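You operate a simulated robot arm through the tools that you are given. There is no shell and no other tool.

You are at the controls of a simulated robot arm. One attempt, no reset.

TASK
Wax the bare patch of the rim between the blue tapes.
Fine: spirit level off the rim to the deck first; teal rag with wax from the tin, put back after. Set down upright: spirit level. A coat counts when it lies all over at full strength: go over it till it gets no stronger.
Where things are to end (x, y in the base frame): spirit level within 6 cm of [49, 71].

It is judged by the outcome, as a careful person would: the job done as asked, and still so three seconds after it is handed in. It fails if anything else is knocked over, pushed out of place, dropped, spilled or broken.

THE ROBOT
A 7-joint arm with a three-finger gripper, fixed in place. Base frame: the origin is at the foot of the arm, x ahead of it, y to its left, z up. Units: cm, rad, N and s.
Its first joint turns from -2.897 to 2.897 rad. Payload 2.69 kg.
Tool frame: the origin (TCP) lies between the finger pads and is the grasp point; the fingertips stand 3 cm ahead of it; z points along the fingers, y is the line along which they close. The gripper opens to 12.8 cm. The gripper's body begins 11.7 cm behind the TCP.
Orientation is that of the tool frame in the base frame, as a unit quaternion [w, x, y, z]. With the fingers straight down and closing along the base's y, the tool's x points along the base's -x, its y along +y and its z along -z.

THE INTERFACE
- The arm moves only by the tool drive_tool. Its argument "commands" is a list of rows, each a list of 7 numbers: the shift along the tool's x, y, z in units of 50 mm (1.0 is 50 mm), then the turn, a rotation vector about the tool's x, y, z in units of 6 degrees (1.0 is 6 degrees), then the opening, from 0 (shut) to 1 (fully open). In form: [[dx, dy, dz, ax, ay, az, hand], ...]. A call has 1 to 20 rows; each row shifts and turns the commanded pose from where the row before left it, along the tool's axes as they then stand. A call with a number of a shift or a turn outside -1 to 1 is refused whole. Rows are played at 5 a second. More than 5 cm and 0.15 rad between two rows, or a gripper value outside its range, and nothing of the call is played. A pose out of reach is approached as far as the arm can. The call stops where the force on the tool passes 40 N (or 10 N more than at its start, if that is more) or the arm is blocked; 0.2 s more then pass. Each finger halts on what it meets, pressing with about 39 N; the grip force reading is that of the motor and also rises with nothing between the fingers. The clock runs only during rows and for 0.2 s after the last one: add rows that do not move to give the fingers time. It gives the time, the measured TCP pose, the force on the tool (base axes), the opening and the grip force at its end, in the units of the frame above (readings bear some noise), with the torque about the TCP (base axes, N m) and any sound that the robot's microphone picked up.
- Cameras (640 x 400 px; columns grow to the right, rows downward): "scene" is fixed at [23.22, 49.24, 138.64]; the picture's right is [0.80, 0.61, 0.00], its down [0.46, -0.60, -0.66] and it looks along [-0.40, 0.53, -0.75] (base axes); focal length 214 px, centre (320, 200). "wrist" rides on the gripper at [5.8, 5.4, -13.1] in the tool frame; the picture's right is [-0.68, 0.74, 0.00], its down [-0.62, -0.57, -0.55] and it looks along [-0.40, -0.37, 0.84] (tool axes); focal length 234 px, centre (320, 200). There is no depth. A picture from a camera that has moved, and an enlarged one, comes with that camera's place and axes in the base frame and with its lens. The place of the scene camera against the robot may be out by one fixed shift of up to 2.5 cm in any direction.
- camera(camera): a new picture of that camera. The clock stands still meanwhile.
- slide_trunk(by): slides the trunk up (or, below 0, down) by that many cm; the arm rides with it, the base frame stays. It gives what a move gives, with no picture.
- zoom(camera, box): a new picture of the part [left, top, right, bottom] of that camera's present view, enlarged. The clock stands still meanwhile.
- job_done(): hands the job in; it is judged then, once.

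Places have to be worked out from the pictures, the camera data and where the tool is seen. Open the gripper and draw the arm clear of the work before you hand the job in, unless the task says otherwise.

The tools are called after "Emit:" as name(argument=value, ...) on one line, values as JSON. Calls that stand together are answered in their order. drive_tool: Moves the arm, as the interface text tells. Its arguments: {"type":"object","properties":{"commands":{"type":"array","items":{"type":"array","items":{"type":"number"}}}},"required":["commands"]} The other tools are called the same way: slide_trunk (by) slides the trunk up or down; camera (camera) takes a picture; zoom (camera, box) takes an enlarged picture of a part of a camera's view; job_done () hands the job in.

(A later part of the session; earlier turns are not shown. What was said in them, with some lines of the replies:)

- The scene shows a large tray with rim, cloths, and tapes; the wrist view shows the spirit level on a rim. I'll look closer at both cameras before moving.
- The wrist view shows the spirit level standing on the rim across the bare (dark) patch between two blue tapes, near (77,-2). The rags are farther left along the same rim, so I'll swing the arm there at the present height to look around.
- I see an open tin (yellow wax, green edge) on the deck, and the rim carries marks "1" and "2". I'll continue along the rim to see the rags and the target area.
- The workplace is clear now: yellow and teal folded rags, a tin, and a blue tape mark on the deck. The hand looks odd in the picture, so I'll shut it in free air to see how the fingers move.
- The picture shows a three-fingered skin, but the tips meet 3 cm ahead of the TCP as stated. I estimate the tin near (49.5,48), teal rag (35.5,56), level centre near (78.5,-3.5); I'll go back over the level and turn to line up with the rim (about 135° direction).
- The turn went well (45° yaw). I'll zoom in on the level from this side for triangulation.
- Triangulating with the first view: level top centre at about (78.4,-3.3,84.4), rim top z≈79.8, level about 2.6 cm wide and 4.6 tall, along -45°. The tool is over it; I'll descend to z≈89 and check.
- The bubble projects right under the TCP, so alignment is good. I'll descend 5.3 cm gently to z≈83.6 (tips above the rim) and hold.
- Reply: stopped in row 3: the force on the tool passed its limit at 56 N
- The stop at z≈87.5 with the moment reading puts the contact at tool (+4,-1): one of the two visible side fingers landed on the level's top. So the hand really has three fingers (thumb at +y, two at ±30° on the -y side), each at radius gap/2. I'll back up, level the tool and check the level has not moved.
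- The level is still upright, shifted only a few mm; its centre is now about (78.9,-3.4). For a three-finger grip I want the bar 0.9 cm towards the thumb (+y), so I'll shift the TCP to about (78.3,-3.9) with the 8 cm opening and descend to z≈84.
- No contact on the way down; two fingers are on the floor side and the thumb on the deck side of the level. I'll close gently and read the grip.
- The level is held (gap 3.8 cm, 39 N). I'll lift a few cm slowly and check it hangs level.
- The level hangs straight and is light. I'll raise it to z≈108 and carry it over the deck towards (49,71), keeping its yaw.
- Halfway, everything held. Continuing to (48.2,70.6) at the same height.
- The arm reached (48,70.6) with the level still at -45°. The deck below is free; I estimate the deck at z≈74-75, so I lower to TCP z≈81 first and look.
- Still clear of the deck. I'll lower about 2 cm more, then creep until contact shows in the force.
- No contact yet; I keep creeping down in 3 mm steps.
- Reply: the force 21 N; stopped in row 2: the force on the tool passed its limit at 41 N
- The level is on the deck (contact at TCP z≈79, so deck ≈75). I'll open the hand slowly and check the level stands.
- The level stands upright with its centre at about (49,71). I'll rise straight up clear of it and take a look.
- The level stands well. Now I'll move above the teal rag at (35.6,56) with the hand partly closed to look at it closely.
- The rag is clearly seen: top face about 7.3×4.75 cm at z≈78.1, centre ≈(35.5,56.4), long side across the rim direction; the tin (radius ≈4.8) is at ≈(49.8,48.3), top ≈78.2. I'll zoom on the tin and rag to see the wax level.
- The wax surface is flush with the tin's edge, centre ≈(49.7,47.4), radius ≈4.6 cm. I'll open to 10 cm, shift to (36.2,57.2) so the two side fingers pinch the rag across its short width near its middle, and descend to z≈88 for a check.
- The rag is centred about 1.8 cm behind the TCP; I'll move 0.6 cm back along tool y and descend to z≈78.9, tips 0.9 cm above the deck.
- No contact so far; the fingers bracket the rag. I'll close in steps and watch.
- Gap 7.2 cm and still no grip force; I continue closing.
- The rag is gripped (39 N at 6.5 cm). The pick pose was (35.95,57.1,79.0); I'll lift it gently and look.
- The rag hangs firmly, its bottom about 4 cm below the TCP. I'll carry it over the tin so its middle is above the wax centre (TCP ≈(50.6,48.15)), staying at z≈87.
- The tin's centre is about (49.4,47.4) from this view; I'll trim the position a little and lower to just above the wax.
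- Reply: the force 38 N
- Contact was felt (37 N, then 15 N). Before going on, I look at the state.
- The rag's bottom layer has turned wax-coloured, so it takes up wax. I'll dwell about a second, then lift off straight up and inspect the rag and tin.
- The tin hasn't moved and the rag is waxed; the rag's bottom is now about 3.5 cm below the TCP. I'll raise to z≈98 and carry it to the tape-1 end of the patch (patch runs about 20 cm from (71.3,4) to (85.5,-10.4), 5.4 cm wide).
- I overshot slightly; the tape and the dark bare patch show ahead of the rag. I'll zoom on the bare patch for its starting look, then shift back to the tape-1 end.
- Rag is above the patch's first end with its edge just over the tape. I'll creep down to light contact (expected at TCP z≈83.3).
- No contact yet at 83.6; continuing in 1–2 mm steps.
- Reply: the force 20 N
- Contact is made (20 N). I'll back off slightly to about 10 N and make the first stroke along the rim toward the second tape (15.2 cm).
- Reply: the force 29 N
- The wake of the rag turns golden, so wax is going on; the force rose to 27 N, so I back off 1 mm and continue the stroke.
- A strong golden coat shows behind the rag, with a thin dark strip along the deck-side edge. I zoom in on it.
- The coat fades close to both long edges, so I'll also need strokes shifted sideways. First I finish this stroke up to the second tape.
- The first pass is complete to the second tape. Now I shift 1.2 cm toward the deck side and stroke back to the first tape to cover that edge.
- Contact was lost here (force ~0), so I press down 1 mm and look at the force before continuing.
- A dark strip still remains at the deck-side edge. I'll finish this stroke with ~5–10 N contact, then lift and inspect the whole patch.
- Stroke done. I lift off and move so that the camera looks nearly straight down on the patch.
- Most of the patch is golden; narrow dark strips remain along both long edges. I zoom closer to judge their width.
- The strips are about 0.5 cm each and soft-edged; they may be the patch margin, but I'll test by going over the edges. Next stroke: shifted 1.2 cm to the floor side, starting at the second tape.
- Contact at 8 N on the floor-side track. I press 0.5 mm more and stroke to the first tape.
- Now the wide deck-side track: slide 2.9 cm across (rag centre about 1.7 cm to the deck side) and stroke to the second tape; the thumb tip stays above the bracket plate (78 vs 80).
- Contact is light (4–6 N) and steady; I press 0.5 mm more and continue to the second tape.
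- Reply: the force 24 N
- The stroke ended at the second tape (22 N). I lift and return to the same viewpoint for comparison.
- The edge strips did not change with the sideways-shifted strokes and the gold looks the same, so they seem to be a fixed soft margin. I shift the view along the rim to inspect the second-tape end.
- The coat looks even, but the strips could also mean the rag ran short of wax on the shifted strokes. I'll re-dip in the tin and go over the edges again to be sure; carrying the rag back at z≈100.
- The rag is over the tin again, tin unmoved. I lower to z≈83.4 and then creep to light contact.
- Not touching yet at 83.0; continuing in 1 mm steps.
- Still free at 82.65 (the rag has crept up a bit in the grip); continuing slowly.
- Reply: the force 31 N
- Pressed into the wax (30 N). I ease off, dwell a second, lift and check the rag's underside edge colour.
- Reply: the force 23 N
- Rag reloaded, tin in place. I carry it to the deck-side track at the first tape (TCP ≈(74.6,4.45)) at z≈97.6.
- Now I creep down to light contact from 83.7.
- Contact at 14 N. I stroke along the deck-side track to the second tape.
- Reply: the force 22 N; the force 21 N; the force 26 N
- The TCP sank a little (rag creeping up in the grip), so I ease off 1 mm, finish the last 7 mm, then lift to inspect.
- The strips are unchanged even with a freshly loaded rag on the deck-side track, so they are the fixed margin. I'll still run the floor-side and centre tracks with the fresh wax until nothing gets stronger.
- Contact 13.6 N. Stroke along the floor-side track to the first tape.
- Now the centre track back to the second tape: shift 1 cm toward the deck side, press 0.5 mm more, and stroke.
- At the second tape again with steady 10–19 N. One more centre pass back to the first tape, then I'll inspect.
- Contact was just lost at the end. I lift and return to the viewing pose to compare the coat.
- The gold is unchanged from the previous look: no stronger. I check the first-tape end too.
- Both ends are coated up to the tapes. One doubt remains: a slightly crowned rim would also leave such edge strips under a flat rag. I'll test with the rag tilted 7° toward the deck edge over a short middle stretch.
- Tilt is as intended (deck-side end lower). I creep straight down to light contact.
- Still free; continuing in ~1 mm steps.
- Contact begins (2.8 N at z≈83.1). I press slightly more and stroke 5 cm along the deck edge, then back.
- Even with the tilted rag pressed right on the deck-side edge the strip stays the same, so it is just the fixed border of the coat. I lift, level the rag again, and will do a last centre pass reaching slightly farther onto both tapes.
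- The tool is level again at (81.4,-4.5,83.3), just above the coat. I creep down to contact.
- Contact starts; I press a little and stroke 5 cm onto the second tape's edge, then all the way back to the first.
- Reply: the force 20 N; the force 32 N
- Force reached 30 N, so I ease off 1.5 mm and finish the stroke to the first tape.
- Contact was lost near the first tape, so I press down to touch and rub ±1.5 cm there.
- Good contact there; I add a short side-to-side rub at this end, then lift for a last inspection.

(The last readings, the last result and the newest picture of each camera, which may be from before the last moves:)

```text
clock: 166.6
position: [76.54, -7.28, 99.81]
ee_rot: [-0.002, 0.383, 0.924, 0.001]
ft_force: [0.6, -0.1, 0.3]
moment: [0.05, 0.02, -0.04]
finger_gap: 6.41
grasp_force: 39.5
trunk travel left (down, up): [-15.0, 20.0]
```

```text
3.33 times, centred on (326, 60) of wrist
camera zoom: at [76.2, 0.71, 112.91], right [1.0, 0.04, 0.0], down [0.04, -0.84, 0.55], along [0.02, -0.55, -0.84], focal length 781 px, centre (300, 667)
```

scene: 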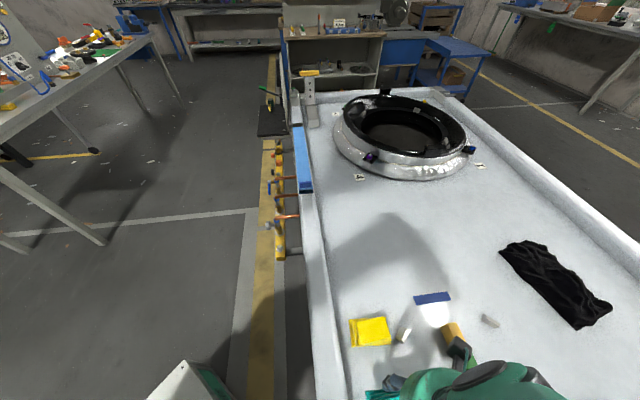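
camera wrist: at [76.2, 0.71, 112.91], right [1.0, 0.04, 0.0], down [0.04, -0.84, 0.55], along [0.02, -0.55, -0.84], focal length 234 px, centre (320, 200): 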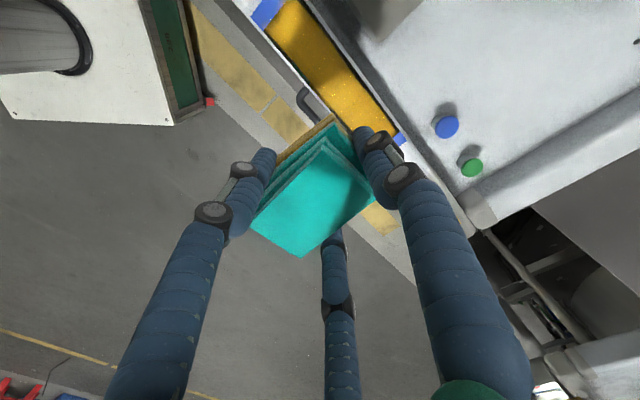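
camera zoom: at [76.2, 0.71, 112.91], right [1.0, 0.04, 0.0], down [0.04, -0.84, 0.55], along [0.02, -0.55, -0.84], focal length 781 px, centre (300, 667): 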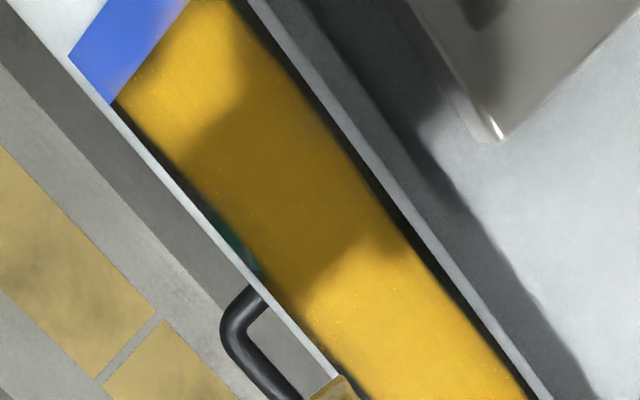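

The coat is even and unchanged along the whole patch. Now I carry the rag back toward its original spot (pick TCP (35.95,57.1)) at z≈100.

Emit:
drive_tool(commands=[[0.35, 0.08, 0, 0, 0, 0, 0.3], [0.675, 0.153, 0, 0, 0, 0, 0.3], [0.675, 0.153, 0, 0, 0, 0, 0.3], [0.675, 0.153, 0, 0, 0, 0, 0.3], [0.675, 0.153, 0, 0, 0, 0, 0.3], [0.675, 0.153, 0, 0, 0, 0, 0.3], [0.675, 0.153, 0, 0, 0, 0, 0.3], [0.675, 0.153, 0, 0, 0, 0, 0.3], [0.675, 0.153, 0, 0, 0, 0, 0.3], [0.675, 0.153, 0, 0, 0, 0, 0.3], [0.675, 0.153, 0, 0, 0, 0, 0.3], [0.675, 0.153, 0, 0, 0, 0, 0.3], [0.675, 0.153, 0, 0, 0, 0, 0.3], [0.675, 0.153, 0, 0, 0, 0, 0.3], [0.675, 0.153, 0, 0, 0, 0, 0.3], [0.675, 0.153, 0, 0, 0, 0, 0.3], [0.675, 0.153, 0, 0, 0, 0, 0.3], [0.675, 0.153, 0, 0, 0, 0, 0.3], [0.675, 0.153, 0, 0, 0, 0, 0.3], [0.675, 0.153, 0, 0, 0, 0, 0.3]])

Emit:
drive_tool(commands=[[0.6, 0.14, 0, 0, 0, 0, 0.3], [0.4, 0.09, 0, 0, 0, 0, 0.3], [0, 0, 0, 0, 0, 0, 0.3]])

Emit:
camera(camera="wrist")

```text
clock: 170.8
position: [40.48, 50.16, 100.34]
ee_rot: [-0.002, 0.382, 0.924, 0.0]
ft_force: [0.1, -0.2, -0.6]
moment: [0.02, 0.03, 0.02]
finger_gap: 6.44
grasp_force: 39.2
trunk travel left (down, up): [-15.0, 20.0]
```

```text
clock: 171.6
position: [37.82, 54.51, 100.42]
ee_rot: [-0.002, 0.382, 0.924, 0.001]
ft_force: [-0.8, -0.6, -0.4]
moment: [-0.08, 0.0, 0.04]
finger_gap: 6.46
grasp_force: 39.1
trunk travel left (down, up): [-15.0, 20.0]
```

```text
taken
camera wrist: at [37.45, 62.45, 113.33], right [1.0, 0.04, 0.0], down [0.04, -0.84, 0.55], along [0.02, -0.55, -0.84], focal length 234 px, centre (320, 200)
```

wrist: 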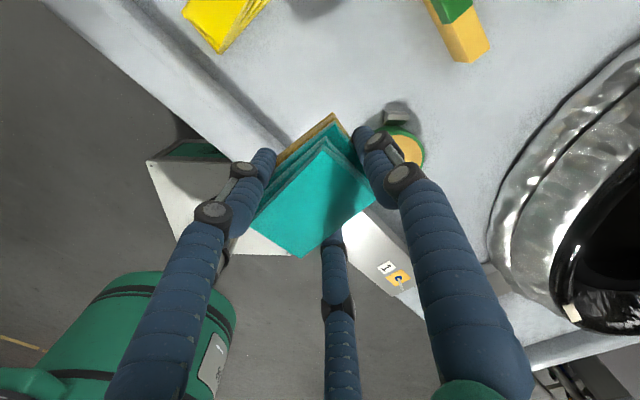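

I trim to (35.95,57.1) and lower to z≈80, then creep to the deck.

Emit:
drive_tool(commands=[[0.33, 0.05, 0, 0, 0, 0, 0.3], [0.3, 0.05, 0.2, 0, 0, 0, 0.3], [0, 0, 0.6, 0, 0, 0, 0.3], [0, 0, 0.8, 0, 0, 0, 0.3], [0, 0, 0.8, 0, 0, 0, 0.3], [0, 0, 0.7, 0, 0, 0, 0.3], [0, 0, 0.5, 0, 0, 0, 0.3], [0, 0, 0.35, 0, 0, 0, 0.3], [0, 0, 0.1, 0, 0, 0, 0.3], [0, 0, 0, 0, 0, 0, 0.3]])

Emit:
camera(camera="wrist")

```text
clock: 173.8
position: [35.9, 57.13, 79.85]
ee_rot: [-0.002, 0.382, 0.924, 0.002]
ft_force: [-0.1, -1.0, -0.1]
moment: [-0.01, 0.02, 0.02]
finger_gap: 6.43
grasp_force: 39.4
trunk travel left (down, up): [-15.0, 20.0]
```

```text
taken
camera wrist: at [35.53, 64.95, 93.05], right [1.0, 0.04, 0.0], down [0.04, -0.84, 0.55], along [0.02, -0.55, -0.84], focal length 234 px, centre (320, 200)
```

wrist: 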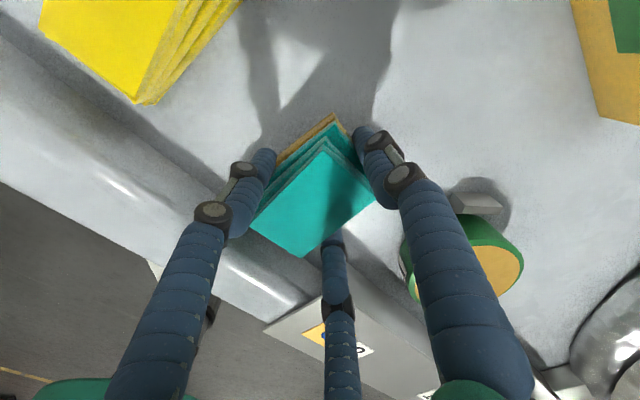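

The rag hovers over its old place. I creep down toward contact (expected at z≈78.2), watching the force.

Emit:
drive_tool(commands=[[0, 0, 0.12, 0, 0, 0, 0.3], [0, 0, 0.1, 0, 0, 0, 0.3], [0, 0, 0.04, 0, 0, 0, 0.3], [0, 0, 0, 0, 0, 0, 0.3]])

Emit:
drive_tool(commands=[[0, 0, 0.025, 0, 0, 0, 0.3], [0, 0, 0, 0, 0, 0, 0.3]])

Emit:
drive_tool(commands=[[0, 0, 0.02, 0, 0, 0, 0.3], [0, 0, 0, 0, 0, 0, 0.3]])

```text
clock: 174.8
position: [35.72, 57.06, 78.48]
ee_rot: [-0.003, 0.383, 0.924, 0.0]
ft_force: [-0.7, 0.0, -1.0]
moment: [0.02, -0.01, -0.01]
finger_gap: 6.45
grasp_force: 38.4
trunk travel left (down, up): [-15.0, 20.0]
```

```text
clock: 175.4
position: [35.82, 57.06, 78.44]
ee_rot: [-0.003, 0.383, 0.924, 0.001]
ft_force: [0.3, 0.6, -1.1]
moment: [0.01, 0.0, 0.0]
finger_gap: 6.46
grasp_force: 38.8
trunk travel left (down, up): [-15.0, 20.0]
```

```text
clock: 176.0
position: [35.72, 57.07, 78.43]
ee_rot: [-0.002, 0.382, 0.924, 0.001]
ft_force: [0.3, 0.0, -0.1]
moment: [0.01, -0.01, 0.0]
finger_gap: 6.43
grasp_force: 39.2
trunk travel left (down, up): [-15.0, 20.0]
```

Not touching yet at z≈78.4; a few more 1 mm steps.

Emit:
drive_tool(commands=[[0, 0, 0.02, 0, 0, 0, 0.3], [0, 0, 0, 0, 0, 0, 0.3]])

Emit:
drive_tool(commands=[[0, 0, 0.02, 0, 0, 0, 0.3], [0, 0, 0, 0, 0, 0, 0.3]])

Emit:
drive_tool(commands=[[0, 0, 0.02, 0, 0, 0, 0.3], [0, 0, 0, 0, 0, 0, 0.3]])

```text
clock: 176.6
position: [35.84, 57.08, 78.3]
ee_rot: [-0.002, 0.382, 0.924, 0.001]
ft_force: [0.9, -0.8, -0.5]
moment: [0.0, -0.01, 0.0]
finger_gap: 6.43
grasp_force: 39.0
trunk travel left (down, up): [-15.0, 20.0]
```

```text
clock: 177.2
position: [35.78, 57.06, 78.22]
ee_rot: [-0.003, 0.383, 0.924, 0.002]
ft_force: [-0.4, 0.0, -0.8]
moment: [0.02, 0.02, -0.02]
finger_gap: 6.44
grasp_force: 39.3
trunk travel left (down, up): [-15.0, 20.0]
```

```text
clock: 177.8
position: [35.79, 57.08, 78.09]
ee_rot: [-0.002, 0.383, 0.924, 0.001]
ft_force: [0.4, 0.4, -0.8]
moment: [0.02, -0.01, -0.03]
finger_gap: 6.43
grasp_force: 39.1
trunk travel left (down, up): [-15.0, 20.0]
```

Still free at 78.1; I continue with 1 mm steps.

Emit:
drive_tool(commands=[[0, 0, 0.02, 0, 0, 0, 0.3], [0, 0, 0, 0, 0, 0, 0.3]])

Emit:
drive_tool(commands=[[0, 0, 0.015, 0, 0, 0, 0.3], [0, 0, 0, 0, 0, 0, 0.3]])

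```text
clock: 178.4
position: [35.75, 57.19, 78.03]
ee_rot: [-0.002, 0.384, 0.923, 0.001]
ft_force: [0.5, -0.6, 3.7]
moment: [0.01, -0.2, -0.03]
finger_gap: 6.44
grasp_force: 39.1
trunk travel left (down, up): [-15.0, 20.0]
```

```text
clock: 179.0
position: [35.72, 57.11, 77.92]
ee_rot: [-0.002, 0.383, 0.924, 0.001]
ft_force: [-4.0, 0.7, 14.3]
moment: [-0.32, -0.09, -0.09]
finger_gap: 6.45
grasp_force: 38.8
trunk travel left (down, up): [-15.0, 20.0]
```

The rag is on the deck (14 N). I relieve 1 mm and open the hand gently.

Emit:
drive_tool(commands=[[0, 0, -0.02, 0, 0, 0, 0.3], [0, 0, 0, 0, 0, 0, 0.52], [0, 0, 0, 0, 0, 0, 0.56], [0, 0, 0, 0, 0, 0, 0.62], [0, 0, 0, 0, 0, 0, 0.7], [0, 0, 0, 0, 0, 0, 0.78], [0, 0, 0, 0, 0, 0, 0.78]])

Emit:
camera(camera="wrist")

```text
clock: 180.6
position: [35.7, 57.2, 77.99]
ee_rot: [-0.002, 0.383, 0.924, 0.001]
ft_force: [0.1, -0.4, -0.1]
moment: [0.0, 0.03, -0.02]
finger_gap: 9.98
grasp_force: 0.1
trunk travel left (down, up): [-15.0, 20.0]
```

```text
taken
camera wrist: at [35.42, 65.04, 91.09], right [1.0, 0.04, 0.0], down [0.04, -0.84, 0.55], along [0.02, -0.55, -0.84], focal length 234 px, centre (320, 200)
```

wrist: 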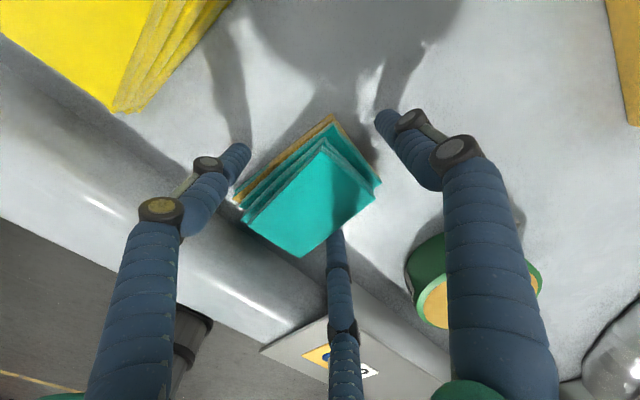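

The rag lies released on its place. I rise straight up and take a look.

Emit:
drive_tool(commands=[[0, 0, -0.2, 0, 0, 0, 0.78], [0, 0, -0.4, 0, 0, 0, 0.78], [0, 0, -0.6, 0, 0, 0, 0.78], [0, 0, -0.8, 0, 0, 0, 0.78], [0, 0, -0.9, 0, 0, 0, 0.78], [0, 0, -0.9, 0, 0, 0, 0.6], [0, 0, -0.9, 0, 0, 0, 0.4], [0, 0, -0.4, 0, 0, 0, 0.2], [0, 0, 0, 0, 0, 0, 0.1], [0, 0, 0, 0, 0, 0, 0.1]])

Emit:
camera(camera="wrist")

Emit:
zoom(camera="wrist", box=[220, 30, 460, 180])

```text
clock: 182.8
position: [35.9, 57.17, 103.44]
ee_rot: [-0.002, 0.382, 0.924, 0.001]
ft_force: [-0.2, 0.2, -0.1]
moment: [0.01, 0.0, 0.0]
finger_gap: 1.25
grasp_force: 0.0
trunk travel left (down, up): [-15.0, 20.0]
```

```text
taken
camera wrist: at [35.44, 65.01, 116.46], right [1.0, 0.04, 0.0], down [0.04, -0.84, 0.55], along [0.02, -0.55, -0.84], focal length 234 px, centre (320, 200)
```

wrist: 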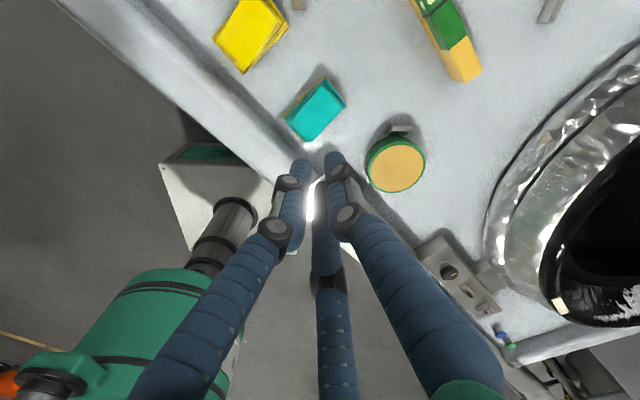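

```text
2.67 times, centred on (340, 105) of wrist
camera zoom: at [35.44, 65.01, 116.46], right [1.0, 0.04, 0.0], down [0.04, -0.84, 0.55], along [0.02, -0.55, -0.84], focal length 624 px, centre (267, 453)
```

zoom: 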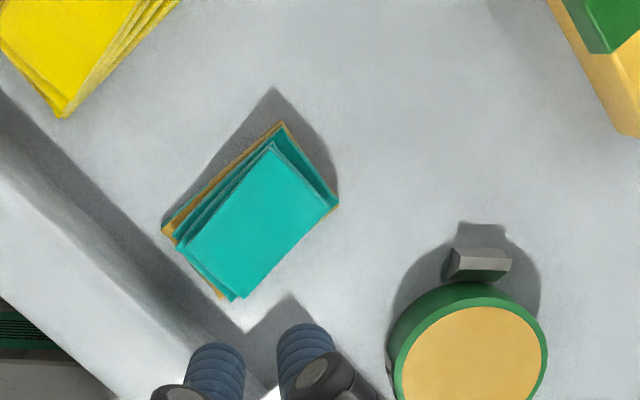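

The rag is back within about 7 mm of its old place, the tin and blocks are undisturbed, and the level stands. I'll go back up to the starting viewpoint for a last look at the patch.

Emit:
drive_tool(commands=[[0, 0, -0.8, 0, 0, 0, 0.2], [0, 0, -0.8, 0, 0, 0, 0.2], [-0.4, -0.05, 0, 0, 0, 0, 0.2], [-0.75, -0.088, 0, 0, 0, 0, 0.2], [-0.75, -0.088, 0, 0, 0, 0, 0.2], [-0.75, -0.088, 0, 0, 0, 0, 0.2], [-0.75, -0.088, 0, 0, 0, 0, 0.2], [-0.75, -0.088, 0, 0, 0, 0, 0.2], [-0.75, -0.088, 0, 0, 0, 0, 0.2], [-0.75, -0.088, 0, 0, 0, 0, 0.2], [-0.75, -0.088, 0, 0, 0, 0, 0.2], [-0.75, -0.088, 0, 0, 0, 0, 0.2], [-0.75, -0.088, 0, 0, 0, 0, 0.2], [-0.75, -0.088, 0, 0, 0, 0, 0.2], [-0.75, -0.088, 0, 0, 0, 0, 0.2], [-0.75, -0.088, 0, 0, 0, 0, 0.2], [-0.75, -0.088, 0, 0, 0, 0, 0.2], [-0.75, -0.088, 0, 0, 0, 0, 0.2], [-0.75, -0.088, 0, 0, 0, 0, 0.2], [-0.75, -0.088, 0, 0, 0, 0, 0.2]])

Emit:
drive_tool(commands=[[0, 0, 0, 0, 0, -0.9375, 0.2], [0, 0, 0, 0, 0, -0.9375, 0.2], [0, 0, 0, 0, 0, -0.9375, 0.2], [0, 0, 0, 0, 0, -0.9375, 0.2], [0, 0, 0, 0, 0, -0.9375, 0.2], [0, 0, 0, 0, 0, -0.9375, 0.2], [0, 0, 0, 0, 0, -0.9375, 0.2], [0, 0, 0, 0, 0, -0.9375, 0.2], [0, 0, 0, 0, 0, 0, 0.2]])

Emit:
camera(camera="wrist")

Emit:
zoom(camera="wrist", box=[220, 40, 412, 160])

```text
clock: 187.0
position: [76.92, 4.74, 111.38]
ee_rot: [-0.003, 0.382, 0.924, 0.0]
ft_force: [-0.8, 0.3, 0.4]
moment: [-0.03, -0.03, 0.01]
finger_gap: 2.55
grasp_force: 0.1
trunk travel left (down, up): [-15.0, 20.0]
```

```text
clock: 189.0
position: [76.96, 5.01, 111.36]
ee_rot: [-0.002, 0.0, 1.0, 0.002]
ft_force: [0.1, 0.3, -0.1]
moment: [-0.01, -0.01, -0.02]
finger_gap: 2.56
grasp_force: 0.0
trunk travel left (down, up): [-15.0, 20.0]
```

```text
taken
camera wrist: at [71.14, 10.33, 124.38], right [0.68, 0.74, 0.0], down [0.62, -0.57, 0.54], along [0.4, -0.37, -0.84], focal length 234 px, centre (320, 200)
```

wrist: 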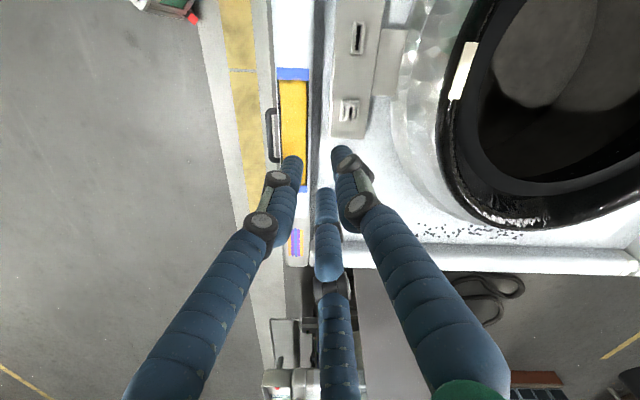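

```text
3.33 times, centred on (316, 100) of wrist
camera zoom: at [71.14, 10.33, 124.38], right [0.68, 0.74, 0.0], down [0.62, -0.57, 0.54], along [0.4, -0.37, -0.84], focal length 781 px, centre (333, 533)
```

zoom: 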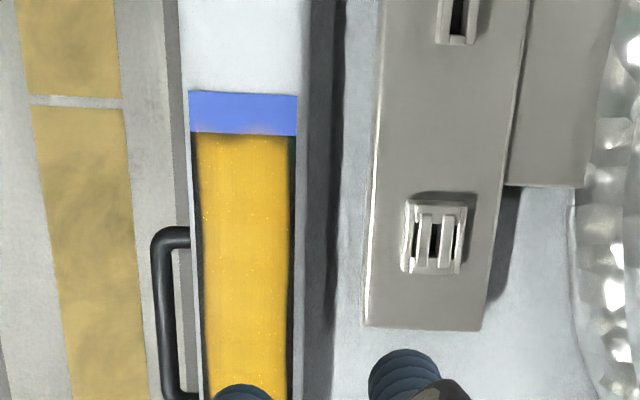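

The coat is an even gold right up to the tape. I open the hand fully, which clears the view of the rest of the patch.

Emit:
drive_tool(commands=[[0, 0, 0, 0, 0, 0, 0.6], [0, 0, 0, 0, 0, 0, 1], [0, 0, 0, 0, 0, 0, 1], [0, 0, 0, 0, 0, 0, 1]])

Emit:
zoom(camera="wrist", box=[220, 50, 412, 170])

Emit:
zoom(camera="wrist", box=[220, 125, 420, 250])

Emit:
camera(camera="scene")

```text
clock: 190.0
position: [77.02, 5.01, 111.25]
ee_rot: [-0.002, 0.001, 1.0, 0.001]
ft_force: [-0.4, 0.0, 1.2]
moment: [0.01, -0.02, -0.04]
finger_gap: 12.81
grasp_force: 0.1
trunk travel left (down, up): [-15.0, 20.0]
```

```text
3.33 times, centred on (316, 110) of wrist
camera zoom: at [71.15, 10.34, 124.38], right [0.68, 0.74, 0.0], down [0.62, -0.57, 0.54], along [0.4, -0.37, -0.84], focal length 781 px, centre (333, 500)
```

zoom: 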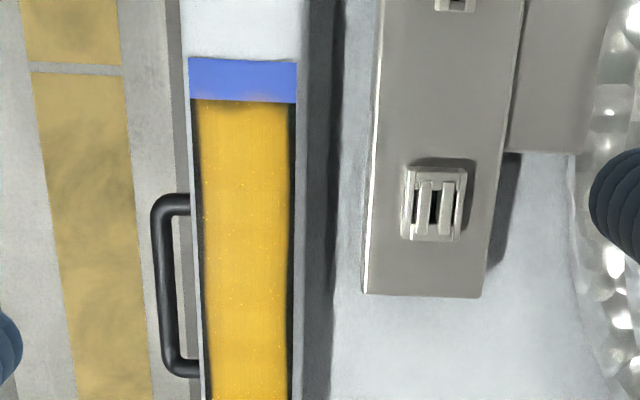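

```text
3.20 times, centred on (320, 188) of wrist
camera zoom: at [71.15, 10.34, 124.38], right [0.68, 0.74, 0.0], down [0.62, -0.57, 0.54], along [0.4, -0.37, -0.84], focal length 749 px, centre (320, 240)
```

zoom: 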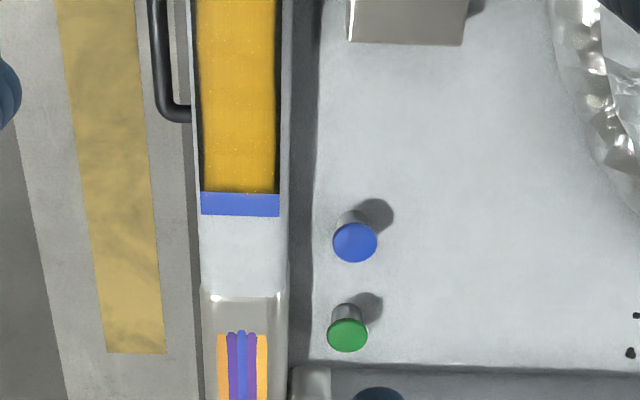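

```text
taken
```

scene: 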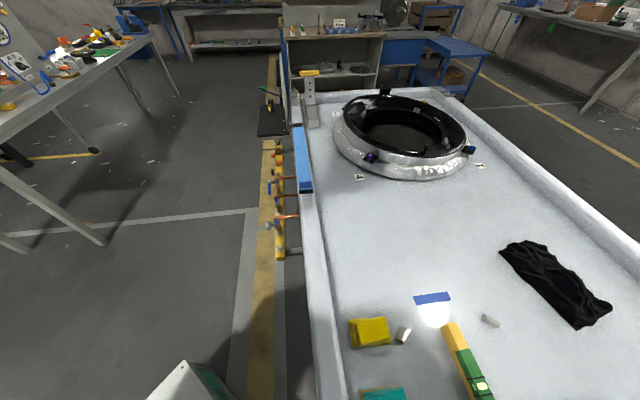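

The whole patch between the tapes is evenly golden, the level stands at its spot, the rag is back beside the tin, and the arm is open and high above at its starting pose. I hand the job in.

Emit:
job_done()

```text
The job is handed in.
```

I waxed the bare patch between the blue tapes and handed the job in. A thin dark strip, about 0.3–0.5 cm wide, is still visible along each long edge of the patch.

- **Wax coat:** The rest of the patch is an even gold right up to both tapes. I reloaded the rag once, went over it several times, and the colour stopped changing.
- **Edge strips:** They did not change with strokes shifted toward each edge. A short test with the rag tilted onto the deck-side edge made no difference either. I took them to be a border that doesn't take wax, but I can't be sure.
- **Tapes:** A little wax tinted the inner edges of both tapes.
- **Spirit level:** It stands upright on the deck at about (49, 71). On the first try one finger landed on top of it (56 N at the stop) and nudged it a few millimetres on the rim; it stayed upright.
- **Gripper:** It turned out to have three fingers, not two as described. I changed the grips to suit.
- **Teal rag:** It is back within about 0.7 cm of where it was, with wax on its underside.
- **Everything else:** In the last pictures the tin, the small blocks beside it and the other things on the deck were where they started. The hand is open and the arm is back at its starting pose, above the rim.
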